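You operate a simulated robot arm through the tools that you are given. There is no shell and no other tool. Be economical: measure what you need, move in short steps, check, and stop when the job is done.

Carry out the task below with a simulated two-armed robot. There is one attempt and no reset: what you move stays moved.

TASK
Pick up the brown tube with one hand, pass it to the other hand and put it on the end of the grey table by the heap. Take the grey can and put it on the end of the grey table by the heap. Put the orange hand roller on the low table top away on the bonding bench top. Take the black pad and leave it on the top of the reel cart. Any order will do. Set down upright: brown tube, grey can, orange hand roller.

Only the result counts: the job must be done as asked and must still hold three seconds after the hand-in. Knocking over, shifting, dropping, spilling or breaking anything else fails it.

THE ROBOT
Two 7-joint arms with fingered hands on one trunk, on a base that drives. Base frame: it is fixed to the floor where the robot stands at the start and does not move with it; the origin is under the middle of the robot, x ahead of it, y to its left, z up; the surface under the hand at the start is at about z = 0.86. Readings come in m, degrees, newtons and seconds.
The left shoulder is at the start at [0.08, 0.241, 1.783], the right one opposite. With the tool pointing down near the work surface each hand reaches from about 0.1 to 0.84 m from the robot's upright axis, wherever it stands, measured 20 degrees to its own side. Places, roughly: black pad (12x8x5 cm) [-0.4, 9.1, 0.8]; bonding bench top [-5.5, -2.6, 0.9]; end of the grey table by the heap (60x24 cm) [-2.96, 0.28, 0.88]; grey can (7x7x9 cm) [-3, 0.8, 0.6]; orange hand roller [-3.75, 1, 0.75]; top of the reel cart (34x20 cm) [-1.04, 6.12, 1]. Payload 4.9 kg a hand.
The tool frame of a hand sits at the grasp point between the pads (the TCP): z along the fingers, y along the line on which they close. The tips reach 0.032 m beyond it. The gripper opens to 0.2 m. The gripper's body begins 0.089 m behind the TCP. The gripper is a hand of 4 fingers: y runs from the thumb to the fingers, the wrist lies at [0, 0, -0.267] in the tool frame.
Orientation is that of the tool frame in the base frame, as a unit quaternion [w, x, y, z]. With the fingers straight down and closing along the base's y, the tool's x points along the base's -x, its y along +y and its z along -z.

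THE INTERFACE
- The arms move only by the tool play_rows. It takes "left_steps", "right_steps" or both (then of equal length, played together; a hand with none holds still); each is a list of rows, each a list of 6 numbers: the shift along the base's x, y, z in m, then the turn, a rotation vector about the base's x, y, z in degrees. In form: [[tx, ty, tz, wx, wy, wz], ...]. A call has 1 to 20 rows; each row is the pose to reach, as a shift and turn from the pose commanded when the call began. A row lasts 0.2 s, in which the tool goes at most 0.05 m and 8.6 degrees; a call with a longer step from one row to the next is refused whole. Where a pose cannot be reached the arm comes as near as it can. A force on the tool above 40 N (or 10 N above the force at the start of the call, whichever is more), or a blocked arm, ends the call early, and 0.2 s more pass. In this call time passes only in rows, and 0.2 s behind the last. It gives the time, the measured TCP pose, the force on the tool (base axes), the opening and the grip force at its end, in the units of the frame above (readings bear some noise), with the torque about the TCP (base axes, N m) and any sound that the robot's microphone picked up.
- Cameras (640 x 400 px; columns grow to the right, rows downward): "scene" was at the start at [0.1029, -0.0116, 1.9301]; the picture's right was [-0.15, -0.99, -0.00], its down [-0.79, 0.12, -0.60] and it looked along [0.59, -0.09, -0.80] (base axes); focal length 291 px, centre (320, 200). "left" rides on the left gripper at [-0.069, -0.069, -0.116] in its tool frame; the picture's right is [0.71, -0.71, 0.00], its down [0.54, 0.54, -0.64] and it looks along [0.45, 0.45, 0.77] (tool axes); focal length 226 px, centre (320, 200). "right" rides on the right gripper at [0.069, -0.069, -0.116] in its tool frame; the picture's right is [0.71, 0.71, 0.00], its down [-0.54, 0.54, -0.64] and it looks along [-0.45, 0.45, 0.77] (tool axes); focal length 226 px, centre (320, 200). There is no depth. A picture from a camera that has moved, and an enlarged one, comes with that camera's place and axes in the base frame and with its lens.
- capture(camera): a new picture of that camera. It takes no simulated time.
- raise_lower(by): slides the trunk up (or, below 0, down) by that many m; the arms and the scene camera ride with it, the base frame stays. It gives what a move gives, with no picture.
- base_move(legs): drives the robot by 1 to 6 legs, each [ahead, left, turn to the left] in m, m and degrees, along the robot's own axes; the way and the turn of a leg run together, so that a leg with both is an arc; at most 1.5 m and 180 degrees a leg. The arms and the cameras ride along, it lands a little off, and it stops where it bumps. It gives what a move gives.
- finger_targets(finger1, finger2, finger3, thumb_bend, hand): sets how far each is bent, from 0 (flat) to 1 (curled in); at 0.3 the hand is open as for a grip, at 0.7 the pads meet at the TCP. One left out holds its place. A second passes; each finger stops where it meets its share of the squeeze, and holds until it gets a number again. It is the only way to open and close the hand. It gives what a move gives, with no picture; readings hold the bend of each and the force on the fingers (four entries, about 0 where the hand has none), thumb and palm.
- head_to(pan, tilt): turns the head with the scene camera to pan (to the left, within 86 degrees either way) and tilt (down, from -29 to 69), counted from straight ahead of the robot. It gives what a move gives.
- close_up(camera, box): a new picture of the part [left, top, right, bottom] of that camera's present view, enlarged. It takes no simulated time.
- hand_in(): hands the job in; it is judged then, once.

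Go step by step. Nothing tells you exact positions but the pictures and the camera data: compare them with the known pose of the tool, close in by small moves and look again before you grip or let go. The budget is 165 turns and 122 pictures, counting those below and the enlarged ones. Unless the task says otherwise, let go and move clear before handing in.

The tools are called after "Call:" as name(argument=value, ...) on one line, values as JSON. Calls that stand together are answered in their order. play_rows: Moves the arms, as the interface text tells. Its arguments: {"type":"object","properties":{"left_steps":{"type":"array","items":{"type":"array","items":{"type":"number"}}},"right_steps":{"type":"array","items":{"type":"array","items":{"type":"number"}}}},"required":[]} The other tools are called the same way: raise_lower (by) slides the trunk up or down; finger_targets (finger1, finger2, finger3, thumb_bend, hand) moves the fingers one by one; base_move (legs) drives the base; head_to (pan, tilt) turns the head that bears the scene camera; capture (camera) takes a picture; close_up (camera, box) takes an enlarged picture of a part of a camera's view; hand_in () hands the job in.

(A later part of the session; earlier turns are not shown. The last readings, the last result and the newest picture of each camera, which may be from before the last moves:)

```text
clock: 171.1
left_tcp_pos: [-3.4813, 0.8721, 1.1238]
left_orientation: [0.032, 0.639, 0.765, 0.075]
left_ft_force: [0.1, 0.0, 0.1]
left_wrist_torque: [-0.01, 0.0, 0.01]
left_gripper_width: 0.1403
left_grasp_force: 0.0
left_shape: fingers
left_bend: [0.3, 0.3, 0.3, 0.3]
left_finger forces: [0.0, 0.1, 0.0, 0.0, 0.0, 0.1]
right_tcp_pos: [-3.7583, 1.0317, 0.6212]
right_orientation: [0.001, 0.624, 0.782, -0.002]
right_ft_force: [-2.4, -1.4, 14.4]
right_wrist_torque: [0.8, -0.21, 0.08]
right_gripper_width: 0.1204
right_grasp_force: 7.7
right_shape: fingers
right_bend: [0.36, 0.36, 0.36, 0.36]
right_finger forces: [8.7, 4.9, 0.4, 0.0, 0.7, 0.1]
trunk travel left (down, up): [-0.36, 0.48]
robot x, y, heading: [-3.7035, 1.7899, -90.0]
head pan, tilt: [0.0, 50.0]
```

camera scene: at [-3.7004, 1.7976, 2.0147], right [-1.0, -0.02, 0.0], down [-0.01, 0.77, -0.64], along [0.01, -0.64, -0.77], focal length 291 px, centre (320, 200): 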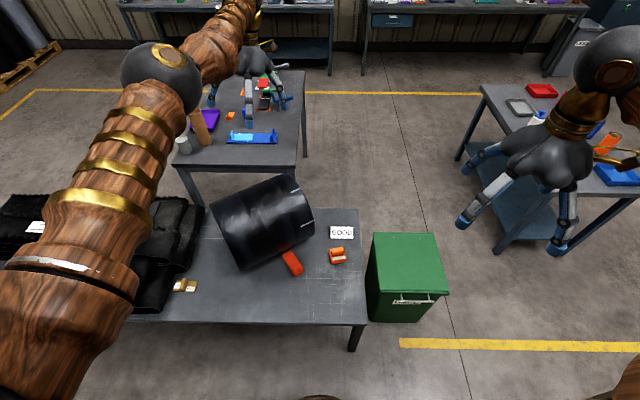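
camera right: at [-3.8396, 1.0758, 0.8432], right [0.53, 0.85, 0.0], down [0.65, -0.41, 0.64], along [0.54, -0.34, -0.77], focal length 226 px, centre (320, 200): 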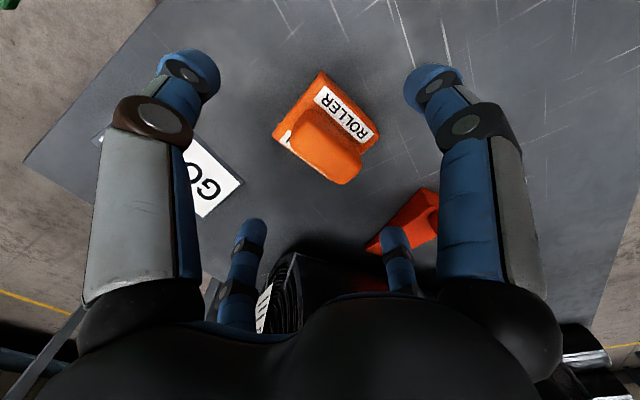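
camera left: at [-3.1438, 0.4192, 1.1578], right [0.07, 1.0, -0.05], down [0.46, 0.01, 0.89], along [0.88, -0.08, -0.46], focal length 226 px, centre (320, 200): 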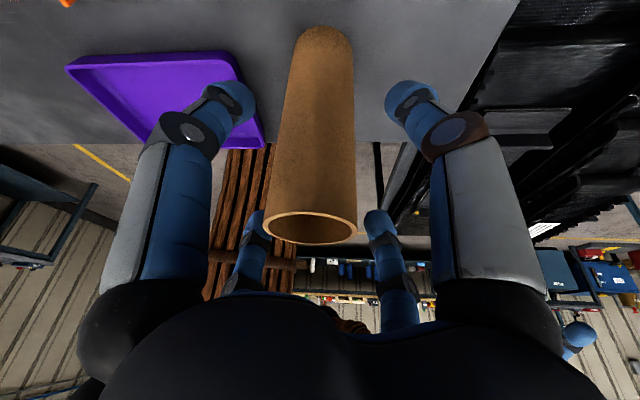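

That's the fingertips meeting the table. Raise 8 mm and close.

Call:
play_rows(right_steps=[[0, 0, 0.01, 0, 0, 0]])

Call:
finger_targets(hand="right", finger1=0.75, finger2=0.75, finger3=0.75, thumb_bend=0.75)

Call:
play_rows(right_steps=[[0, 0, 0.01, 0, 0, 0], [0, 0, 0.03, 0, 0, 0], [0, 0, 0.06, 0, 0, 0]])

Call:
capture(camera="right")

```text
clock: 171.5
left_tcp_pos: [-3.4811, 0.869, 1.1196]
left_orientation: [0.033, 0.639, 0.765, 0.075]
left_ft_force: [-0.3, -0.2, 0.1]
left_wrist_torque: [0.01, -0.01, 0.01]
left_gripper_width: 0.1405
left_grasp_force: 0.1
left_shape: fingers
left_bend: [0.3, 0.3, 0.3, 0.3]
left_finger forces: [0.0, 0.1, 0.1, 0.0, 0.0, 0.0]
right_tcp_pos: [-3.7584, 1.0345, 0.6262]
right_orientation: [-0.001, 0.623, 0.782, 0.0]
right_ft_force: [0.0, 0.6, -0.9]
right_wrist_torque: [-0.01, 0.0, 0.01]
right_gripper_width: 0.1197
right_grasp_force: 0.0
right_shape: fingers
right_bend: [0.36, 0.36, 0.36, 0.36]
right_finger forces: [0.0, 0.1, 0.1, 0.0, 0.0, 0.0]
trunk travel left (down, up): [-0.36, 0.48]
robot x, y, heading: [-3.7027, 1.7892, -89.8]
head pan, tilt: [0.0, 50.0]
```

```text
clock: 172.5
left_tcp_pos: [-3.4816, 0.8687, 1.1223]
left_orientation: [0.033, 0.638, 0.765, 0.074]
left_ft_force: [0.6, 0.5, 0.6]
left_wrist_torque: [0.01, 0.01, -0.03]
left_gripper_width: 0.1404
left_grasp_force: 0.1
left_shape: fingers
left_bend: [0.3, 0.3, 0.3, 0.3]
left_finger forces: [0.1, 0.0, 0.0, 0.0, 0.0, 0.1]
right_tcp_pos: [-3.7598, 1.0314, 0.6287]
right_orientation: [0.0, 0.623, 0.782, -0.001]
right_ft_force: [-3.0, -1.0, 8.3]
right_wrist_torque: [0.06, -0.46, -0.04]
right_gripper_width: 0.044
right_grasp_force: 32.5
right_shape: fingers
right_bend: [0.58, 0.53, 0.56, 0.6]
right_finger forces: [8.5, 23.9, 10.2, 0.0, 22.5, 0.0]
trunk travel left (down, up): [-0.36, 0.48]
robot x, y, heading: [-3.7041, 1.7899, -90.1]
head pan, tilt: [0.0, 50.0]
```

```text
clock: 173.3
left_tcp_pos: [-3.4814, 0.8693, 1.1206]
left_orientation: [0.032, 0.638, 0.766, 0.074]
left_ft_force: [-0.8, 1.2, -0.1]
left_wrist_torque: [-0.02, -0.01, -0.01]
left_gripper_width: 0.1402
left_grasp_force: 0.1
left_shape: fingers
left_bend: [0.3, 0.3, 0.3, 0.3]
left_finger forces: [0.0, 0.0, 0.0, 0.0, 0.0, 0.0]
right_tcp_pos: [-3.7561, 1.0331, 0.6901]
right_orientation: [-0.001, 0.623, 0.783, 0.0]
right_ft_force: [-0.3, 1.1, -3.7]
right_wrist_torque: [-0.02, 0.01, -0.01]
right_gripper_width: 0.0425
right_grasp_force: 25.7
right_shape: fingers
right_bend: [0.58, 0.53, 0.56, 0.61]
right_finger forces: [8.2, 13.6, 10.1, 0.0, 20.5, 0.0]
trunk travel left (down, up): [-0.36, 0.48]
robot x, y, heading: [-3.699, 1.7879, -89.7]
head pan, tilt: [0.0, 50.0]
```

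```text
35 pictures are left
camera right: at [-3.8381, 1.0834, 0.8066], right [0.53, 0.85, 0.0], down [0.65, -0.41, 0.64], along [0.54, -0.34, -0.77], focal length 226 px, centre (320, 200)
```

right: 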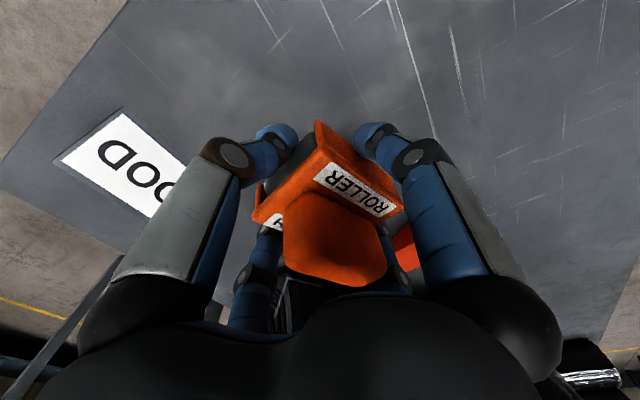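

The roller block is lifted (~3.7 N). Raise everything, then drive the known way round (east end, then west along y≈−1.2) to the bonding bench.

Call:
play_rows(right_steps=[[0, 0.01, 0.04, 0, 0, 0], [0, 0.02, 0.08, 0, 0, 0], [0, 0.03, 0.12, 0, 0, 0], [0, 0.05, 0.16, 0, 0, 0], [0, 0.07, 0.2, 0, 0, 0], [0, 0.09, 0.24, 0, 0, 0]])

Call:
raise_lower(by=0.38)

Call:
base_move(legs=[[0, 1.25, 0], [0, 1.25, 0], [1.2, 0, 0], [1.2, 0, 0], [0, 0, -90]])

Call:
head_to(pan=25, tilt=25)

Call:
capture(camera="scene")

```text
clock: 174.7
left_tcp_pos: [-3.4835, 0.8698, 1.1215]
left_orientation: [0.033, 0.639, 0.765, 0.075]
left_ft_force: [-0.2, -0.3, 0.4]
left_wrist_torque: [-0.03, -0.05, -0.03]
left_gripper_width: 0.14
left_grasp_force: 0.1
left_shape: fingers
left_bend: [0.3, 0.3, 0.3, 0.3]
left_finger forces: [0.0, 0.1, 0.0, 0.0, 0.0, 0.1]
right_tcp_pos: [-3.7617, 1.1209, 0.9287]
right_orientation: [-0.001, 0.624, 0.782, 0.001]
right_ft_force: [-0.3, -0.5, -3.9]
right_wrist_torque: [0.0, 0.01, 0.0]
right_gripper_width: 0.0416
right_grasp_force: 25.6
right_shape: fingers
right_bend: [0.58, 0.53, 0.56, 0.61]
right_finger forces: [8.1, 13.1, 9.7, 0.0, 20.5, 0.0]
trunk travel left (down, up): [-0.36, 0.48]
robot x, y, heading: [-3.7069, 1.7903, -89.9]
head pan, tilt: [0.0, 50.0]
```

```text
clock: 178.4
left_tcp_pos: [-3.4817, 0.8696, 1.4988]
left_orientation: [0.033, 0.639, 0.765, 0.075]
left_ft_force: [-0.8, -0.1, 0.1]
left_wrist_torque: [-0.06, 0.01, -0.03]
left_gripper_width: 0.14
left_grasp_force: 0.1
left_shape: fingers
left_bend: [0.3, 0.3, 0.3, 0.3]
left_finger forces: [0.0, 0.1, 0.0, 0.1, 0.0, 0.0]
right_tcp_pos: [-3.7608, 1.1195, 1.3088]
right_orientation: [-0.001, 0.623, 0.782, 0.0]
right_ft_force: [-0.6, 0.1, -3.7]
right_wrist_torque: [0.0, 0.05, 0.01]
right_gripper_width: 0.0419
right_grasp_force: 25.9
right_shape: fingers
right_bend: [0.58, 0.53, 0.56, 0.61]
right_finger forces: [8.1, 13.3, 9.5, 0.0, 20.4, 0.0]
trunk travel left (down, up): [-0.74, 0.1]
robot x, y, heading: [-3.7, 1.7877, -89.8]
head pan, tilt: [0.0, 50.0]
```

```text
clock: 205.8
left_tcp_pos: [-2.0758, -0.9049, 1.5008]
left_orientation: [0.075, 0.99, 0.117, 0.032]
left_ft_force: [0.7, -0.3, 0.3]
left_wrist_torque: [-0.01, 0.02, 0.02]
left_gripper_width: 0.14
left_grasp_force: 0.1
left_shape: fingers
left_bend: [0.3, 0.3, 0.3, 0.3]
left_finger forces: [0.1, 0.1, 0.1, 0.0, 0.0, 0.1]
right_tcp_pos: [-1.841, -0.6129, 1.3085]
right_orientation: [-0.001, 0.99, 0.141, 0.001]
right_ft_force: [1.0, 0.0, -2.6]
right_wrist_torque: [0.02, -0.01, -0.01]
right_gripper_width: 0.0411
right_grasp_force: 25.2
right_shape: fingers
right_bend: [0.58, 0.53, 0.56, 0.61]
right_finger forces: [7.8, 13.4, 9.4, 0.0, 20.1, 0.0]
trunk travel left (down, up): [-0.74, 0.1]
robot x, y, heading: [-1.1685, -0.6344, -176.5]
head pan, tilt: [0.0, 50.0]
```

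```text
clock: 206.7
left_tcp_pos: [-2.0748, -0.904, 1.5005]
left_orientation: [0.075, 0.99, 0.118, 0.032]
left_ft_force: [0.1, 0.4, 0.7]
left_wrist_torque: [0.01, -0.03, 0.0]
left_gripper_width: 0.14
left_grasp_force: 0.0
left_shape: fingers
left_bend: [0.3, 0.3, 0.3, 0.3]
left_finger forces: [0.0, 0.1, 0.0, 0.0, 0.0, 0.0]
right_tcp_pos: [-1.8418, -0.6123, 1.308]
right_orientation: [-0.001, 0.99, 0.14, 0.0]
right_ft_force: [0.3, 0.7, -4.0]
right_wrist_torque: [0.08, -0.02, 0.01]
right_gripper_width: 0.0415
right_grasp_force: 24.7
right_shape: fingers
right_bend: [0.58, 0.53, 0.56, 0.61]
right_finger forces: [7.6, 13.4, 9.3, 0.1, 20.2, 0.0]
trunk travel left (down, up): [-0.74, 0.1]
robot x, y, heading: [-1.1696, -0.6292, -176.6]
head pan, tilt: [25.0, 25.0]
```

```text
34 pictures are left
camera scene: at [-1.2822, -0.6769, 2.022], right [-0.47, 0.88, 0.0], down [0.37, 0.2, -0.91], along [-0.8, -0.43, -0.42], focal length 291 px, centre (320, 200)
```

scene: 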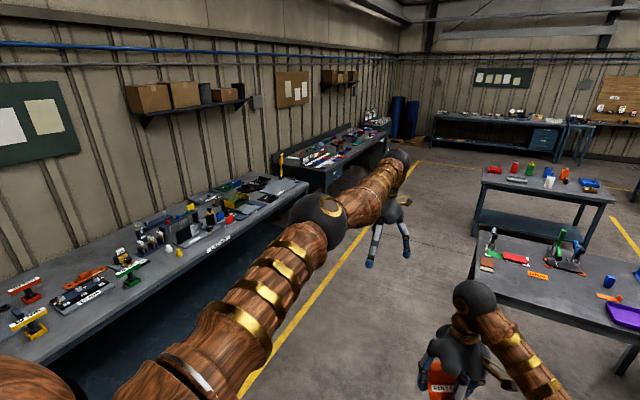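

Bonding bench is the second (dark blue) bench along the wall, front edge near y≈−2. Drive west along y≈−1.2.

Call:
base_move(legs=[[0, 0, -3.4], [1.4, 0.5, 0], [1.4, 0.05, 0], [1.45, 0, 0]])

Call:
head_to(pan=65, tilt=30)

Call:
capture(camera="scene")

```text
clock: 227.9
left_tcp_pos: [-6.3033, -1.6361, 1.5021]
left_orientation: [0.075, 0.987, 0.135, 0.033]
left_ft_force: [0.4, 0.2, -0.4]
left_wrist_torque: [-0.01, 0.05, -0.01]
left_gripper_width: 0.1404
left_grasp_force: 0.1
left_shape: fingers
left_bend: [0.3, 0.3, 0.3, 0.3]
left_finger forces: [0.0, 0.1, 0.1, 0.0, 0.1, 0.0]
right_tcp_pos: [-6.0805, -1.3358, 1.3095]
right_orientation: [-0.001, 0.987, 0.158, 0.001]
right_ft_force: [0.1, -1.3, -4.6]
right_wrist_torque: [0.07, -0.02, -0.03]
right_gripper_width: 0.0412
right_grasp_force: 25.5
right_shape: fingers
right_bend: [0.58, 0.53, 0.56, 0.61]
right_finger forces: [7.6, 13.6, 9.3, 0.0, 20.3, 0.0]
trunk travel left (down, up): [-0.74, 0.1]
robot x, y, heading: [-5.4081, -1.3348, -174.6]
head pan, tilt: [25.0, 25.0]
```

```text
clock: 228.9
left_tcp_pos: [-6.3047, -1.6364, 1.501]
left_orientation: [0.075, 0.988, 0.135, 0.033]
left_ft_force: [0.4, -0.4, -1.0]
left_wrist_torque: [0.0, 0.0, 0.01]
left_gripper_width: 0.1402
left_grasp_force: 0.1
left_shape: fingers
left_bend: [0.3, 0.3, 0.3, 0.3]
left_finger forces: [0.0, 0.1, 0.0, 0.1, 0.0, 0.0]
right_tcp_pos: [-6.0824, -1.3361, 1.3086]
right_orientation: [-0.001, 0.988, 0.157, 0.001]
right_ft_force: [0.7, 1.0, -3.6]
right_wrist_torque: [0.03, -0.02, 0.0]
right_gripper_width: 0.0412
right_grasp_force: 25.1
right_shape: fingers
right_bend: [0.58, 0.53, 0.56, 0.61]
right_finger forces: [7.7, 13.6, 9.3, 0.0, 20.2, 0.0]
trunk travel left (down, up): [-0.74, 0.1]
robot x, y, heading: [-5.4076, -1.3344, -174.7]
head pan, tilt: [65.0, 30.0]
```

```text
33 pictures are left
camera scene: at [-5.4721, -1.4205, 2.0141], right [-0.94, 0.34, 0.0], down [0.17, 0.47, -0.87], along [-0.29, -0.82, -0.5], focal length 291 px, centre (320, 200)
```

scene: 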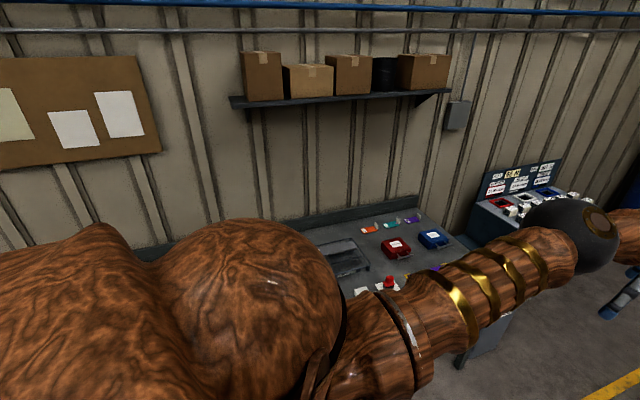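

Turn to face the bench and look down.

Call:
base_move(legs=[[0, 0, 84.7]])

Call:
head_to(pan=0, tilt=45)

Call:
capture(camera="scene")

```text
clock: 233.0
left_tcp_pos: [-5.1568, -2.2426, 1.5004]
left_orientation: [0.032, 0.625, 0.776, 0.075]
left_ft_force: [-0.7, -0.4, -1.4]
left_wrist_torque: [-0.01, -0.01, 0.04]
left_gripper_width: 0.14
left_grasp_force: 0.0
left_shape: fingers
left_bend: [0.3, 0.3, 0.3, 0.3]
left_finger forces: [0.1, 0.0, 0.0, 0.1, 0.1, 0.1]
right_tcp_pos: [-5.4449, -2.0035, 1.3081]
right_orientation: [0.0, 0.609, 0.793, 0.001]
right_ft_force: [0.6, 0.3, -3.4]
right_wrist_torque: [0.01, 0.06, 0.01]
right_gripper_width: 0.041
right_grasp_force: 24.9
right_shape: fingers
right_bend: [0.58, 0.53, 0.56, 0.61]
right_finger forces: [7.4, 13.4, 9.1, 0.0, 20.2, 0.1]
trunk travel left (down, up): [-0.74, 0.1]
robot x, y, heading: [-5.4098, -1.3304, -87.6]
head pan, tilt: [65.0, 30.0]
```

```text
clock: 234.4
left_tcp_pos: [-5.1563, -2.2443, 1.5009]
left_orientation: [0.031, 0.626, 0.776, 0.075]
left_ft_force: [-0.4, -1.3, 0.7]
left_wrist_torque: [0.02, 0.0, 0.01]
left_gripper_width: 0.1402
left_grasp_force: 0.1
left_shape: fingers
left_bend: [0.3, 0.3, 0.3, 0.3]
left_finger forces: [0.0, 0.0, 0.0, 0.0, 0.0, 0.1]
right_tcp_pos: [-5.4438, -2.0038, 1.3092]
right_orientation: [-0.001, 0.608, 0.794, -0.001]
right_ft_force: [-0.3, -0.3, -3.0]
right_wrist_torque: [0.0, 0.04, -0.03]
right_gripper_width: 0.0411
right_grasp_force: 25.6
right_shape: fingers
right_bend: [0.58, 0.53, 0.56, 0.61]
right_finger forces: [7.6, 13.3, 9.1, 0.0, 20.3, 0.0]
trunk travel left (down, up): [-0.74, 0.1]
robot x, y, heading: [-5.4119, -1.3322, -87.7]
head pan, tilt: [0.0, 45.0]
```

```text
32 pictures are left
camera scene: at [-5.406, -1.4451, 1.9915], right [-1.0, -0.04, 0.0], down [-0.03, 0.71, -0.71], along [0.03, -0.71, -0.71], focal length 291 px, centre (320, 200)
```

scene: 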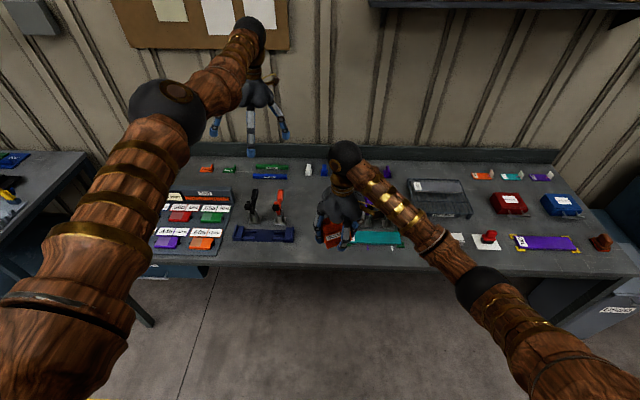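

The bench is crowded; a free gap seems to be near [-5.88, -2.32], hidden by my forearm. Strafe right 0.42 and use the right camera.

Call:
base_move(legs=[[0, -0.42, -2.3]])

Call:
capture(camera="right")

Call:
capture(camera="scene")

```text
clock: 237.0
left_tcp_pos: [-5.6025, -2.2593, 1.4996]
left_orientation: [0.032, 0.639, 0.765, 0.074]
left_ft_force: [0.2, 0.2, 0.5]
left_wrist_torque: [0.0, 0.09, 0.02]
left_gripper_width: 0.1402
left_grasp_force: 0.0
left_shape: fingers
left_bend: [0.3, 0.3, 0.3, 0.3]
left_finger forces: [0.1, 0.0, 0.0, 0.0, 0.0, 0.0]
right_tcp_pos: [-5.8812, -2.009, 1.3105]
right_orientation: [-0.003, 0.623, 0.782, 0.0]
right_ft_force: [1.1, 0.4, -4.0]
right_wrist_torque: [0.01, 0.11, -0.01]
right_gripper_width: 0.0407
right_grasp_force: 24.5
right_shape: fingers
right_bend: [0.58, 0.53, 0.56, 0.61]
right_finger forces: [7.5, 13.6, 9.1, 0.0, 20.2, 0.0]
trunk travel left (down, up): [-0.74, 0.1]
robot x, y, heading: [-5.8288, -1.34, -89.9]
head pan, tilt: [0.0, 45.0]
```

```text
31 pictures are left
camera right: at [-5.9622, -1.9575, 1.4262], right [0.53, 0.85, 0.0], down [0.65, -0.41, 0.64], along [0.54, -0.34, -0.77], focal length 226 px, centre (320, 200)
```

right: 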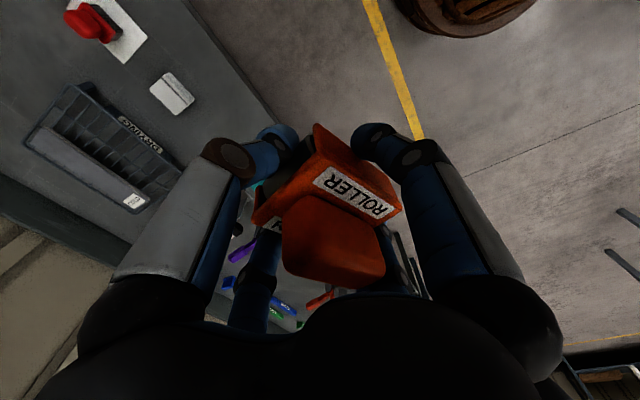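

```text
30 pictures are left
camera scene: at [-5.8217, -1.4527, 1.9915], right [-1.0, 0.0, 0.0], down [0.0, 0.71, -0.71], along [0.0, -0.71, -0.71], focal length 291 px, centre (320, 200)
```

scene: 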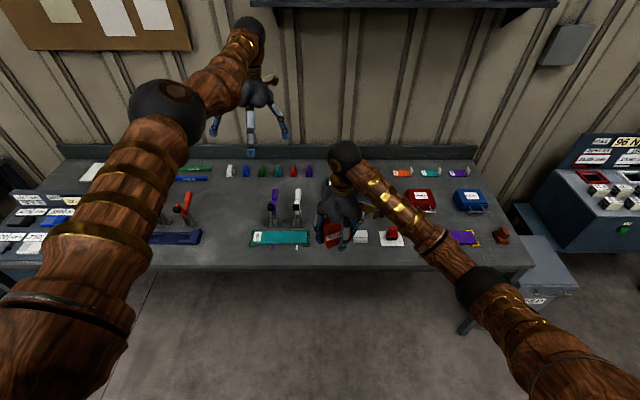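

There's an open area around pixel (228,225) → about [-5.375, -2.37]. Enlarge it to confirm.

Call:
close_up(camera="scene", box=[150, 150, 330, 270])

```text
3.33 times, centred on (240, 210) of scene
camera zoom: at [-5.8217, -1.4527, 1.9915], right [-1.0, 0.0, 0.0], down [0.0, 0.71, -0.71], along [0.0, -0.71, -0.71], focal length 970 px, centre (587, 167)
```

zoom: 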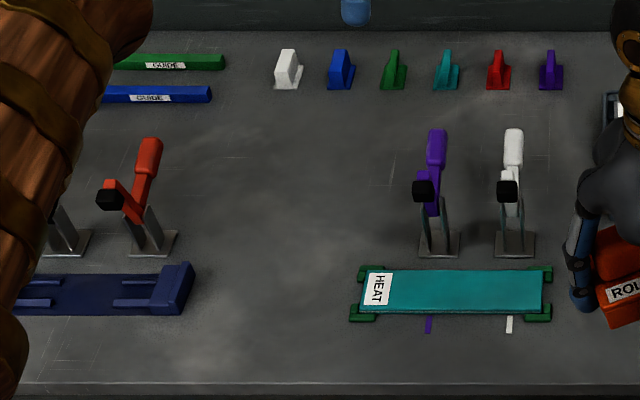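

Free area about 22 cm wide centred at [-5.366, -2.372]. Drive so the right hand is above it.

Call:
base_move(legs=[[0, 0.515, 0], [0.27, 0, 0]])

Call:
play_rows(right_steps=[[0, -0.03, -0.03, 0, 0, 0], [0, -0.06, -0.07, 0, 0, 0], [0, -0.09, -0.1, 0, 0, 0], [0, -0.09, -0.14, 0, 0, 0]])

Call:
head_to(pan=-5, tilt=52)

Call:
capture(camera="scene")

```text
clock: 241.5
left_tcp_pos: [-5.0732, -2.5122, 1.5055]
left_orientation: [0.035, 0.635, 0.768, 0.073]
left_ft_force: [-0.3, 1.2, 0.4]
left_wrist_torque: [-0.06, -0.04, -0.02]
left_gripper_width: 0.1402
left_grasp_force: 0.0
left_shape: fingers
left_bend: [0.3, 0.3, 0.3, 0.3]
left_finger forces: [0.0, 0.0, 0.0, 0.0, 0.0, 0.0]
right_tcp_pos: [-5.3548, -2.2664, 1.312]
right_orientation: [0.0, 0.619, 0.786, -0.002]
right_ft_force: [-0.3, 0.6, -2.9]
right_wrist_torque: [-0.06, 0.06, 0.0]
right_gripper_width: 0.041
right_grasp_force: 25.0
right_shape: fingers
right_bend: [0.58, 0.53, 0.56, 0.61]
right_finger forces: [7.5, 13.5, 9.1, 0.0, 20.3, 0.0]
trunk travel left (down, up): [-0.74, 0.1]
robot x, y, heading: [-5.3031, -1.6014, -89.5]
head pan, tilt: [0.0, 45.0]
```

```text
clock: 242.5
left_tcp_pos: [-5.0731, -2.5212, 1.4994]
left_orientation: [0.032, 0.635, 0.768, 0.076]
left_ft_force: [0.4, -0.3, -0.4]
left_wrist_torque: [0.06, 0.01, 0.03]
left_gripper_width: 0.1402
left_grasp_force: 0.2
left_shape: fingers
left_bend: [0.3, 0.3, 0.3, 0.3]
left_finger forces: [0.0, 0.0, 0.1, 0.0, 0.1, 0.0]
right_tcp_pos: [-5.3525, -2.3622, 1.1667]
right_orientation: [-0.002, 0.619, 0.785, 0.001]
right_ft_force: [0.2, -1.0, -3.9]
right_wrist_torque: [0.03, 0.05, -0.05]
right_gripper_width: 0.0406
right_grasp_force: 25.2
right_shape: fingers
right_bend: [0.58, 0.53, 0.56, 0.61]
right_finger forces: [7.6, 13.6, 9.1, 0.0, 20.2, 0.0]
trunk travel left (down, up): [-0.74, 0.1]
robot x, y, heading: [-5.3009, -1.5979, -89.6]
head pan, tilt: [0.0, 45.0]
```

```text
clock: 243.2
left_tcp_pos: [-5.0733, -2.5185, 1.5009]
left_orientation: [0.032, 0.635, 0.768, 0.075]
left_ft_force: [-0.3, -1.0, 0.6]
left_wrist_torque: [0.03, 0.01, -0.02]
left_gripper_width: 0.1403
left_grasp_force: 0.1
left_shape: fingers
left_bend: [0.3, 0.3, 0.3, 0.3]
left_finger forces: [0.1, 0.1, 0.0, 0.0, 0.1, 0.0]
right_tcp_pos: [-5.3533, -2.3612, 1.1675]
right_orientation: [-0.002, 0.619, 0.785, 0.0]
right_ft_force: [-0.2, -0.7, -3.7]
right_wrist_torque: [0.02, 0.05, 0.02]
right_gripper_width: 0.0409
right_grasp_force: 25.2
right_shape: fingers
right_bend: [0.58, 0.53, 0.56, 0.61]
right_finger forces: [7.7, 13.8, 9.1, 0.0, 20.2, 0.0]
trunk travel left (down, up): [-0.74, 0.1]
robot x, y, heading: [-5.3035, -1.5989, -89.3]
head pan, tilt: [-5.0, 52.0]
```

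```text
28 pictures are left
camera scene: at [-5.308, -1.7088, 1.9819], right [-1.0, 0.08, 0.0], down [0.06, 0.79, -0.61], along [-0.05, -0.61, -0.79], focal length 291 px, centre (320, 200)
```

scene: 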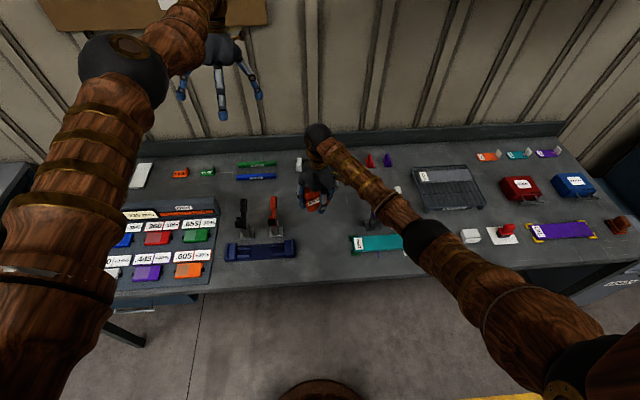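

The hand is over the free gap. Nudge −1 cm in x, lower to just above, and check tilt.

Call:
play_rows(right_steps=[[-0.01, -0.005, -0.04, 0, 0, 0], [-0.01, -0.005, -0.08, 0, 0, 0], [-0.01, -0.005, -0.12, 0, 0, 0], [-0.01, -0.005, -0.16, 0, 0, 0], [-0.01, -0.005, -0.19, 0, 0, 0]])

Call:
close_up(camera="scene", box=[220, 150, 420, 280])

```text
clock: 244.4
left_tcp_pos: [-5.0732, -2.5197, 1.5004]
left_orientation: [0.033, 0.636, 0.768, 0.075]
left_ft_force: [-0.6, -1.3, 0.4]
left_wrist_torque: [-0.04, -0.04, 0.0]
left_gripper_width: 0.1401
left_grasp_force: 0.0
left_shape: fingers
left_bend: [0.3, 0.3, 0.3, 0.3]
left_finger forces: [0.1, 0.0, 0.0, 0.1, 0.0, 0.1]
right_tcp_pos: [-5.3621, -2.3623, 0.9812]
right_orientation: [-0.001, 0.619, 0.786, 0.0]
right_ft_force: [0.3, -0.3, -3.2]
right_wrist_torque: [0.03, 0.05, 0.05]
right_gripper_width: 0.0404
right_grasp_force: 25.8
right_shape: fingers
right_bend: [0.59, 0.53, 0.56, 0.61]
right_finger forces: [7.4, 13.7, 9.0, 0.0, 20.3, 0.1]
trunk travel left (down, up): [-0.74, 0.1]
robot x, y, heading: [-5.3, -1.6013, -89.7]
head pan, tilt: [-5.0, 52.0]
```

```text
3.08 times, centred on (320, 215) of scene
camera zoom: at [-5.3078, -1.7083, 1.9819], right [-1.0, 0.08, 0.0], down [0.06, 0.79, -0.61], along [-0.05, -0.61, -0.79], focal length 895 px, centre (320, 154)
```

zoom: 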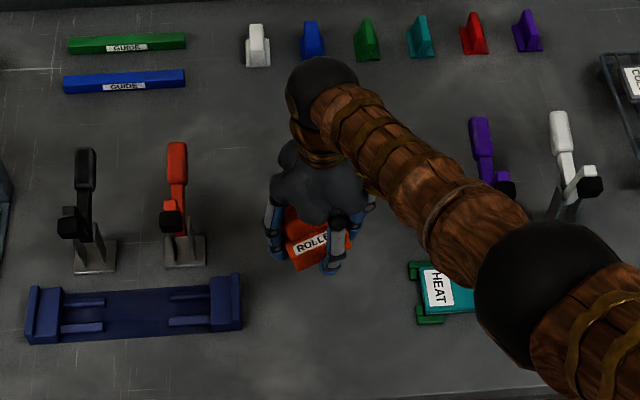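

Good clearance. Lower to contact in small steps.

Call:
play_rows(right_steps=[[0, 0, -0.01, 0, 0, 0], [0, 0, -0.02, 0, 0, 0], [0, 0, -0.026, 0, 0, 0]])

Call:
play_rows(right_steps=[[0, 0, -0.004, 0, 0, 0], [0, 0, -0.008, 0, 0, 0]])

```text
clock: 245.2
left_tcp_pos: [-5.0725, -2.5196, 1.5001]
left_orientation: [0.032, 0.635, 0.768, 0.075]
left_ft_force: [-0.3, -0.1, 0.9]
left_wrist_torque: [0.0, -0.01, 0.0]
left_gripper_width: 0.1403
left_grasp_force: 0.1
left_shape: fingers
left_bend: [0.3, 0.3, 0.3, 0.3]
left_finger forces: [0.0, 0.0, 0.0, 0.0, 0.0, 0.1]
right_tcp_pos: [-5.3614, -2.3636, 0.9534]
right_orientation: [-0.002, 0.619, 0.786, 0.0]
right_ft_force: [0.1, 0.4, -3.5]
right_wrist_torque: [0.02, 0.08, -0.02]
right_gripper_width: 0.0406
right_grasp_force: 25.3
right_shape: fingers
right_bend: [0.59, 0.53, 0.56, 0.61]
right_finger forces: [7.4, 13.6, 9.0, 0.0, 20.2, 0.0]
trunk travel left (down, up): [-0.74, 0.1]
robot x, y, heading: [-5.3017, -1.5983, -89.2]
head pan, tilt: [-5.0, 52.0]
```

```text
clock: 245.8
left_tcp_pos: [-5.0721, -2.519, 1.4997]
left_orientation: [0.032, 0.635, 0.768, 0.075]
left_ft_force: [0.1, 0.1, 0.0]
left_wrist_torque: [-0.02, 0.01, 0.0]
left_gripper_width: 0.1399
left_grasp_force: 0.0
left_shape: fingers
left_bend: [0.3, 0.3, 0.3, 0.3]
left_finger forces: [0.1, 0.1, 0.0, 0.1, 0.0, 0.1]
right_tcp_pos: [-5.3628, -2.3624, 0.9505]
right_orientation: [-0.001, 0.619, 0.786, 0.0]
right_ft_force: [-0.3, -0.3, -3.5]
right_wrist_torque: [0.04, 0.04, 0.01]
right_gripper_width: 0.0406
right_grasp_force: 25.1
right_shape: fingers
right_bend: [0.59, 0.53, 0.56, 0.61]
right_finger forces: [7.5, 13.6, 9.0, 0.0, 20.3, 0.0]
right hand out of reach, approached as far as the arm can: row 1, 2
trunk travel left (down, up): [-0.74, 0.1]
robot x, y, heading: [-5.3002, -1.601, -89.5]
head pan, tilt: [-5.0, 52.0]
```

Arm at its limit; lower the trunk in small amounts instead.

Call:
raise_lower(by=-0.008)

Call:
raise_lower(by=-0.006)

```text
clock: 246.3
left_tcp_pos: [-5.074, -2.5194, 1.4921]
left_orientation: [0.032, 0.636, 0.768, 0.074]
left_ft_force: [0.1, -0.5, 0.1]
left_wrist_torque: [-0.02, -0.03, 0.0]
left_gripper_width: 0.1403
left_grasp_force: 0.0
left_shape: fingers
left_bend: [0.3, 0.3, 0.3, 0.3]
left_finger forces: [0.0, 0.0, 0.1, 0.0, 0.1, 0.0]
right_tcp_pos: [-5.3624, -2.362, 0.9443]
right_orientation: [-0.002, 0.619, 0.785, 0.0]
right_ft_force: [-0.2, 0.6, -3.7]
right_wrist_torque: [0.04, 0.1, -0.03]
right_gripper_width: 0.0405
right_grasp_force: 24.9
right_shape: fingers
right_bend: [0.59, 0.53, 0.56, 0.61]
right_finger forces: [7.5, 13.7, 9.0, 0.0, 20.2, 0.0]
trunk travel left (down, up): [-0.732, 0.108]
robot x, y, heading: [-5.3005, -1.6044, -89.4]
head pan, tilt: [-5.0, 52.0]
```

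```text
clock: 246.9
left_tcp_pos: [-5.0731, -2.52, 1.4865]
left_orientation: [0.033, 0.634, 0.769, 0.075]
left_ft_force: [0.3, 0.4, -1.0]
left_wrist_torque: [0.04, -0.01, 0.0]
left_gripper_width: 0.1404
left_grasp_force: 0.1
left_shape: fingers
left_bend: [0.3, 0.3, 0.3, 0.3]
left_finger forces: [0.1, 0.0, 0.0, 0.0, 0.0, 0.1]
right_tcp_pos: [-5.3609, -2.3615, 0.9363]
right_orientation: [-0.001, 0.62, 0.785, 0.002]
right_ft_force: [0.0, 0.0, -3.2]
right_wrist_torque: [-0.02, 0.08, 0.03]
right_gripper_width: 0.0406
right_grasp_force: 25.1
right_shape: fingers
right_bend: [0.59, 0.53, 0.56, 0.61]
right_finger forces: [7.4, 13.7, 9.0, 0.0, 20.1, 0.1]
trunk travel left (down, up): [-0.726, 0.114]
robot x, y, heading: [-5.3048, -1.6012, -89.4]
head pan, tilt: [-5.0, 52.0]
```

Call:
raise_lower(by=-0.008)

Call:
raise_lower(by=-0.006)

```text
clock: 247.5
left_tcp_pos: [-5.0726, -2.5201, 1.4785]
left_orientation: [0.032, 0.635, 0.768, 0.075]
left_ft_force: [0.4, -0.8, -0.7]
left_wrist_torque: [0.03, 0.01, -0.03]
left_gripper_width: 0.1402
left_grasp_force: 0.0
left_shape: fingers
left_bend: [0.3, 0.3, 0.3, 0.3]
left_finger forces: [0.0, 0.0, 0.0, 0.1, 0.0, 0.0]
right_tcp_pos: [-5.361, -2.3622, 0.9289]
right_orientation: [-0.002, 0.619, 0.785, 0.001]
right_ft_force: [0.2, 0.0, -3.8]
right_wrist_torque: [0.0, 0.06, 0.0]
right_gripper_width: 0.0404
right_grasp_force: 24.7
right_shape: fingers
right_bend: [0.59, 0.53, 0.56, 0.61]
right_finger forces: [7.5, 13.7, 9.0, 0.0, 20.1, 0.1]
trunk travel left (down, up): [-0.718, 0.122]
robot x, y, heading: [-5.3026, -1.6023, -89.1]
head pan, tilt: [-5.0, 52.0]
```

```text
clock: 248.0
left_tcp_pos: [-5.0732, -2.5191, 1.4726]
left_orientation: [0.033, 0.635, 0.768, 0.075]
left_ft_force: [-0.7, -0.9, 0.2]
left_wrist_torque: [0.0, -0.01, 0.0]
left_gripper_width: 0.1404
left_grasp_force: 0.1
left_shape: fingers
left_bend: [0.3, 0.3, 0.3, 0.3]
left_finger forces: [0.0, 0.0, 0.0, 0.0, 0.0, 0.0]
right_tcp_pos: [-5.3624, -2.3621, 0.9224]
right_orientation: [-0.002, 0.619, 0.785, 0.001]
right_ft_force: [0.2, 0.2, -3.6]
right_wrist_torque: [-0.01, 0.06, 0.02]
right_gripper_width: 0.0404
right_grasp_force: 25.2
right_shape: fingers
right_bend: [0.59, 0.53, 0.56, 0.61]
right_finger forces: [7.3, 13.7, 9.0, 0.0, 20.1, 0.0]
trunk travel left (down, up): [-0.712, 0.128]
robot x, y, heading: [-5.3037, -1.6021, -89.7]
head pan, tilt: [-5.0, 52.0]
```

Call:
raise_lower(by=-0.008)

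Call:
raise_lower(by=-0.006)

Call:
capture(camera="right")

```text
clock: 248.6
left_tcp_pos: [-5.0745, -2.5179, 1.4638]
left_orientation: [0.032, 0.635, 0.768, 0.075]
left_ft_force: [-0.3, 0.3, -0.4]
left_wrist_torque: [0.02, 0.01, 0.02]
left_gripper_width: 0.1404
left_grasp_force: 0.0
left_shape: fingers
left_bend: [0.3, 0.3, 0.3, 0.3]
left_finger forces: [0.0, 0.0, 0.0, 0.0, 0.0, 0.0]
right_tcp_pos: [-5.3615, -2.3619, 0.9148]
right_orientation: [-0.002, 0.618, 0.786, 0.0]
right_ft_force: [-0.1, -0.3, -3.0]
right_wrist_torque: [0.03, 0.1, -0.02]
right_gripper_width: 0.0404
right_grasp_force: 25.3
right_shape: fingers
right_bend: [0.59, 0.53, 0.56, 0.61]
right_finger forces: [7.3, 13.7, 9.0, 0.0, 20.2, 0.0]
trunk travel left (down, up): [-0.704, 0.136]
robot x, y, heading: [-5.3029, -1.6017, -89.3]
head pan, tilt: [-5.0, 52.0]
```

```text
clock: 249.1
left_tcp_pos: [-5.0737, -2.5186, 1.4578]
left_orientation: [0.032, 0.636, 0.768, 0.075]
left_ft_force: [0.7, 0.7, -1.0]
left_wrist_torque: [0.0, -0.03, 0.02]
left_gripper_width: 0.1401
left_grasp_force: 0.0
left_shape: fingers
left_bend: [0.3, 0.3, 0.3, 0.3]
left_finger forces: [0.0, 0.0, 0.1, 0.0, 0.1, 0.0]
right_tcp_pos: [-5.3611, -2.3619, 0.9079]
right_orientation: [-0.002, 0.619, 0.786, 0.001]
right_ft_force: [0.3, 0.4, -4.1]
right_wrist_torque: [0.0, 0.02, -0.01]
right_gripper_width: 0.0406
right_grasp_force: 24.9
right_shape: fingers
right_bend: [0.59, 0.53, 0.56, 0.61]
right_finger forces: [7.4, 13.7, 8.9, 0.1, 20.2, 0.1]
trunk travel left (down, up): [-0.698, 0.142]
robot x, y, heading: [-5.2991, -1.6017, -89.3]
head pan, tilt: [-5.0, 52.0]
```

```text
26 pictures are left
camera right: at [-5.4438, -2.3116, 1.0259], right [0.52, 0.85, 0.0], down [0.65, -0.4, 0.64], along [0.55, -0.33, -0.77], focal length 226 px, centre (320, 200)
```

right: 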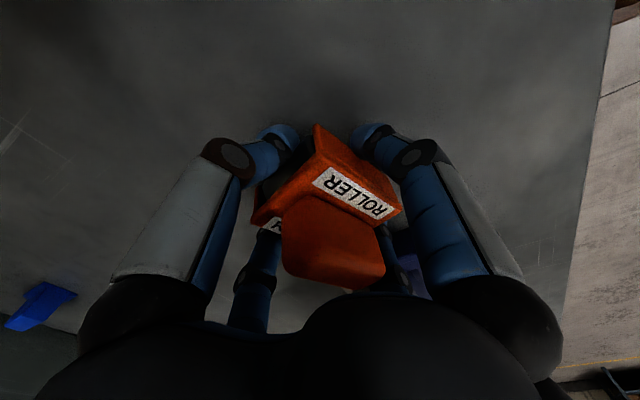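

Close to the surface (shadow tightening). Continue down a little.

Call:
raise_lower(by=-0.006)

Call:
raise_lower(by=-0.005)

```text
clock: 249.7
left_tcp_pos: [-5.0713, -2.5175, 1.4541]
left_orientation: [0.033, 0.635, 0.768, 0.075]
left_ft_force: [-0.8, -0.1, 0.7]
left_wrist_torque: [0.05, -0.02, -0.01]
left_gripper_width: 0.1403
left_grasp_force: 0.0
left_shape: fingers
left_bend: [0.3, 0.3, 0.3, 0.3]
left_finger forces: [0.0, 0.0, 0.0, 0.0, 0.0, 0.0]
right_tcp_pos: [-5.362, -2.3621, 0.9046]
right_orientation: [0.0, 0.619, 0.785, 0.0]
right_ft_force: [0.8, 1.5, 6.5]
right_wrist_torque: [-0.03, -0.37, 0.03]
right_gripper_width: 0.0405
right_grasp_force: 25.2
right_shape: fingers
right_bend: [0.59, 0.53, 0.56, 0.61]
right_finger forces: [8.4, 12.6, 10.1, 0.0, 20.1, 0.0]
trunk travel left (down, up): [-0.692, 0.148]
robot x, y, heading: [-5.3037, -1.6005, -89.4]
head pan, tilt: [-5.0, 52.0]
```

```text
clock: 250.2
left_tcp_pos: [-5.0728, -2.515, 1.4513]
left_orientation: [0.034, 0.635, 0.768, 0.074]
left_ft_force: [0.0, 0.0, -1.1]
left_wrist_torque: [-0.04, 0.02, 0.0]
left_gripper_width: 0.1401
left_grasp_force: 0.1
left_shape: fingers
left_bend: [0.3, 0.3, 0.3, 0.3]
left_finger forces: [0.0, 0.1, 0.0, 0.0, 0.1, 0.0]
right_tcp_pos: [-5.3608, -2.3608, 0.9041]
right_orientation: [0.002, 0.62, 0.785, -0.001]
right_ft_force: [1.5, 0.1, 31.1]
right_wrist_torque: [0.45, -2.01, 0.0]
right_gripper_width: 0.0387
right_grasp_force: 41.5
right_shape: fingers
right_bend: [0.59, 0.52, 0.55, 0.61]
right_finger forces: [6.5, 49.2, 7.7, 0.0, 19.6, 0.0]
trunk travel left (down, up): [-0.687, 0.153]
robot x, y, heading: [-5.3013, -1.5993, -89.1]
head pan, tilt: [-5.0, 52.0]
```

Contact. Relieve slightly and open all fingers evenly.

Call:
raise_lower(by=0.004)

Call:
finger_targets(hand="right", finger1=0.42, finger2=0.4, finger3=0.42, thumb_bend=0.4)

Call:
play_rows(right_steps=[[0, 0, 0.03, 0, 0, 0], [0, 0, 0.07, 0, 0, 0], [0, 0, 0.12, 0, 0, 0], [0, 0, 0.17, 0, 0, 0]])

Call:
capture(camera="right")

```text
clock: 250.8
left_tcp_pos: [-5.0726, -2.517, 1.4526]
left_orientation: [0.033, 0.635, 0.768, 0.075]
left_ft_force: [0.3, -0.8, -0.3]
left_wrist_torque: [0.02, 0.02, 0.0]
left_gripper_width: 0.1403
left_grasp_force: 0.1
left_shape: fingers
left_bend: [0.3, 0.3, 0.3, 0.3]
left_finger forces: [0.0, 0.0, 0.0, 0.0, 0.0, 0.1]
right_tcp_pos: [-5.3621, -2.3596, 0.9036]
right_orientation: [-0.001, 0.62, 0.785, -0.001]
right_ft_force: [3.2, -1.0, 13.9]
right_wrist_torque: [0.16, -1.09, -0.15]
right_gripper_width: 0.0378
right_grasp_force: 32.6
right_shape: fingers
right_bend: [0.59, 0.52, 0.55, 0.62]
right_finger forces: [5.9, 31.2, 8.8, 0.0, 19.4, 0.0]
trunk travel left (down, up): [-0.691, 0.149]
robot x, y, heading: [-5.3028, -1.5988, -89.4]
head pan, tilt: [-5.0, 52.0]
```

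```text
clock: 251.8
left_tcp_pos: [-5.0743, -2.5181, 1.4526]
left_orientation: [0.032, 0.635, 0.768, 0.075]
left_ft_force: [0.6, 1.3, 0.1]
left_wrist_torque: [-0.06, -0.01, 0.02]
left_gripper_width: 0.1401
left_grasp_force: 0.1
left_shape: fingers
left_bend: [0.3, 0.3, 0.3, 0.3]
left_finger forces: [0.1, 0.0, 0.1, 0.0, 0.0, 0.0]
right_tcp_pos: [-5.362, -2.3613, 0.9021]
right_orientation: [-0.001, 0.619, 0.785, 0.0]
right_ft_force: [-0.3, 0.1, -0.7]
right_wrist_torque: [0.01, 0.05, 0.01]
right_gripper_width: 0.1017
right_grasp_force: 0.0
right_shape: fingers
right_bend: [0.42, 0.4, 0.42, 0.4]
right_finger forces: [0.0, 0.1, 0.0, 0.0, 0.0, 0.1]
trunk travel left (down, up): [-0.691, 0.149]
robot x, y, heading: [-5.3022, -1.6022, -89.4]
head pan, tilt: [-5.0, 52.0]
```

```text
clock: 252.8
left_tcp_pos: [-5.074, -2.5172, 1.4532]
left_orientation: [0.033, 0.636, 0.768, 0.075]
left_ft_force: [-0.5, -0.3, -0.3]
left_wrist_torque: [0.02, -0.03, -0.01]
left_gripper_width: 0.1402
left_grasp_force: 0.0
left_shape: fingers
left_bend: [0.3, 0.3, 0.3, 0.3]
left_finger forces: [0.0, 0.1, 0.1, 0.1, 0.1, 0.0]
right_tcp_pos: [-5.3598, -2.3632, 1.0706]
right_orientation: [-0.002, 0.619, 0.785, 0.001]
right_ft_force: [1.0, -0.2, 0.4]
right_wrist_torque: [-0.02, 0.01, -0.01]
right_gripper_width: 0.1018
right_grasp_force: 0.0
right_shape: fingers
right_bend: [0.42, 0.4, 0.42, 0.4]
right_finger forces: [0.0, 0.0, 0.1, 0.1, 0.1, 0.0]
trunk travel left (down, up): [-0.691, 0.149]
robot x, y, heading: [-5.3026, -1.6014, -89.5]
head pan, tilt: [-5.0, 52.0]
```

```text
25 pictures are left
camera right: at [-5.4422, -2.3122, 1.1884], right [0.52, 0.85, 0.0], down [0.65, -0.4, 0.64], along [0.55, -0.33, -0.77], focal length 226 px, centre (320, 200)
```

right: 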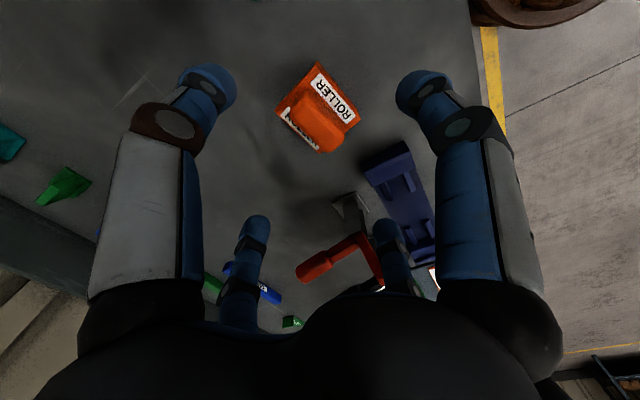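

The roller sits upright. Now the black pad at [-0.4, 9.1]. Raise the right hand and drive back east, then north up the aisle.

Call:
play_rows(right_steps=[[0, 0.02, 0.05, 0, 0, 0], [0, 0.04, 0.09, 0, 0, 0], [0, 0.06, 0.13, 0, 0, 0], [0, 0.08, 0.17, 0, 0, 0], [0, 0.1, 0.21, 0, 0, 0], [0, 0.12, 0.25, 0, 0, 0], [0, 0.14, 0.29, 0, 0, 0]])

Call:
base_move(legs=[[-0.4, 0, 0], [0, 0, 89.5], [1.5, 0, 0], [1.5, 0, 0], [1.5, 0, 0]])

```text
refused: row 1 steps farther than a row can; nothing moved
```

```text
clock: 280.1
left_tcp_pos: [0.0699, -0.6699, 1.4523]
left_orientation: [-0.031, -0.132, 0.988, 0.075]
left_ft_force: [-0.6, -0.7, 0.4]
left_wrist_torque: [0.01, 0.0, -0.02]
left_gripper_width: 0.14
left_grasp_force: 0.0
left_shape: fingers
left_bend: [0.3, 0.3, 0.3, 0.3]
left_finger forces: [0.1, 0.0, 0.1, 0.0, 0.1, 0.0]
right_tcp_pos: [-0.0613, -0.9674, 1.0711]
right_orientation: [-0.001, -0.155, 0.988, -0.001]
right_ft_force: [-0.6, -1.2, 0.0]
right_wrist_torque: [-0.01, 0.0, 0.0]
right_gripper_width: 0.1019
right_grasp_force: 0.1
right_shape: fingers
right_bend: [0.42, 0.4, 0.42, 0.4]
right_finger forces: [0.0, 0.0, 0.0, 0.1, 0.0, 0.1]
trunk travel left (down, up): [-0.691, 0.149]
robot x, y, heading: [-0.8234, -0.9683, 5.0]
head pan, tilt: [-5.0, 52.0]
```

No contacts recorded. Raise the right hand properly this time and head north.

Call:
play_rows(right_steps=[[-0.01, 0, 0.045, 0, 0, 0], [-0.02, 0, 0.09, 0, 0, 0], [-0.03, 0, 0.135, 0, 0, 0], [-0.04, 0, 0.18, 0, 0, 0], [-0.05, 0, 0.225, 0, 0, 0], [-0.06, 0, 0.27, 0, 0, 0], [-0.07, 0, 0.315, 0, 0, 0]])

Call:
base_move(legs=[[0, 0, 85], [1.5, -0.35, 0], [1.5, 0, 0], [1.3, 0, 0]])

Call:
head_to(pan=0, tilt=20)

Call:
capture(camera="scene")

```text
clock: 281.7
left_tcp_pos: [0.07, -0.669, 1.4526]
left_orientation: [-0.033, -0.132, 0.988, 0.075]
left_ft_force: [0.2, 0.2, -0.7]
left_wrist_torque: [-0.02, 0.02, -0.04]
left_gripper_width: 0.1401
left_grasp_force: 0.1
left_shape: fingers
left_bend: [0.3, 0.3, 0.3, 0.3]
left_finger forces: [0.0, 0.0, 0.0, 0.0, 0.0, 0.1]
right_tcp_pos: [-0.1338, -0.9669, 1.3882]
right_orientation: [-0.001, -0.154, 0.988, 0.0]
right_ft_force: [1.1, 0.8, -0.1]
right_wrist_torque: [0.02, -0.03, 0.0]
right_gripper_width: 0.1019
right_grasp_force: 0.0
right_shape: fingers
right_bend: [0.42, 0.4, 0.42, 0.4]
right_finger forces: [0.0, 0.1, 0.0, 0.0, 0.0, 0.0]
trunk travel left (down, up): [-0.691, 0.149]
robot x, y, heading: [-0.8247, -0.9664, 4.8]
head pan, tilt: [-5.0, 52.0]
```

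```text
refused: leg 2 is longer than a leg can be; nothing moved
```

```text
clock: 282.7
left_tcp_pos: [0.0705, -0.6707, 1.4514]
left_orientation: [-0.033, -0.131, 0.988, 0.075]
left_ft_force: [0.2, -0.5, -0.5]
left_wrist_torque: [-0.01, -0.02, 0.0]
left_gripper_width: 0.1401
left_grasp_force: 0.0
left_shape: fingers
left_bend: [0.3, 0.3, 0.3, 0.3]
left_finger forces: [0.1, 0.1, 0.0, 0.1, 0.1, 0.0]
right_tcp_pos: [-0.1331, -0.9667, 1.3884]
right_orientation: [0.0, -0.155, 0.988, 0.0]
right_ft_force: [-0.3, 0.1, -0.8]
right_wrist_torque: [-0.04, 0.0, 0.0]
right_gripper_width: 0.1018
right_grasp_force: 0.1
right_shape: fingers
right_bend: [0.42, 0.4, 0.42, 0.4]
right_finger forces: [0.1, 0.0, 0.1, 0.1, 0.1, 0.0]
trunk travel left (down, up): [-0.691, 0.149]
robot x, y, heading: [-0.8234, -0.9653, 4.8]
head pan, tilt: [0.0, 20.0]
```

```text
24 pictures are left
camera scene: at [-0.7033, -0.9579, 1.9811], right [0.09, -1.0, 0.0], down [-0.34, -0.03, -0.94], along [0.94, 0.08, -0.34], focal length 291 px, centre (320, 200)
```

scene: 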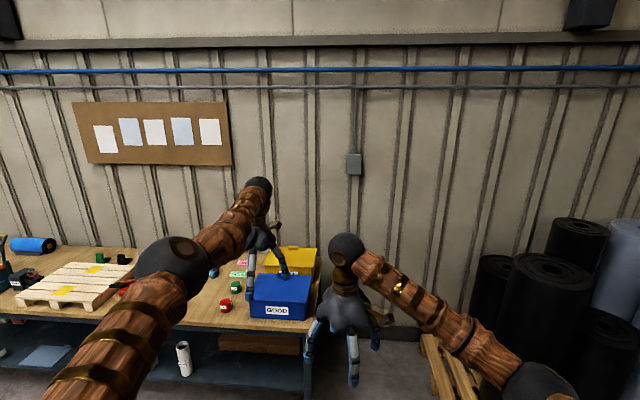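

Leg slightly too long; resend with shorter legs.

Call:
base_move(legs=[[0, 0, 85], [1.4, -0.35, 0], [1.5, 0, 0], [1.4, 0, 0]])

Call:
capture(camera="scene")

```text
clock: 307.0
left_tcp_pos: [-0.2987, 4.2303, 1.4524]
left_orientation: [0.072, 0.733, -0.676, -0.037]
left_ft_force: [-0.2, -0.3, 0.3]
left_wrist_torque: [0.0, 0.05, 0.0]
left_gripper_width: 0.1403
left_grasp_force: 0.1
left_shape: fingers
left_bend: [0.3, 0.3, 0.3, 0.3]
left_finger forces: [0.0, 0.0, 0.0, 0.0, 0.1, 0.0]
right_tcp_pos: [-0.0459, 3.9755, 1.3894]
right_orientation: [0.0, 0.75, -0.661, 0.001]
right_ft_force: [0.1, 0.1, -0.3]
right_wrist_torque: [0.01, 0.0, 0.01]
right_gripper_width: 0.1017
right_grasp_force: 0.1
right_shape: fingers
right_bend: [0.42, 0.4, 0.42, 0.4]
right_finger forces: [0.0, 0.0, 0.0, 0.0, 0.1, 0.1]
trunk travel left (down, up): [-0.691, 0.149]
robot x, y, heading: [-0.1722, 3.2979, 84.3]
head pan, tilt: [0.0, 20.0]
```

```text
23 pictures are left
camera scene: at [-0.1601, 3.4152, 1.9813], right [1.0, -0.1, 0.0], down [-0.03, -0.34, -0.94], along [0.09, 0.94, -0.34], focal length 291 px, centre (320, 200)
```

scene: 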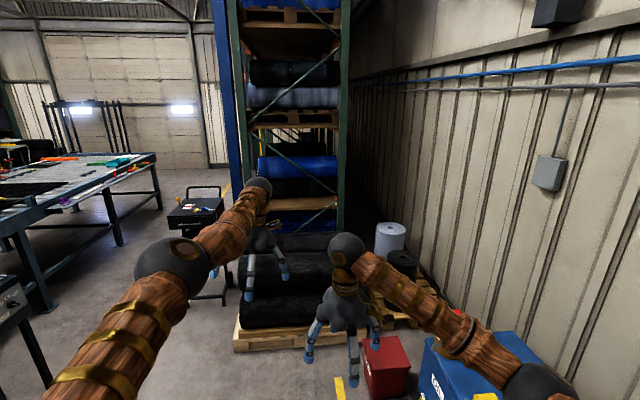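

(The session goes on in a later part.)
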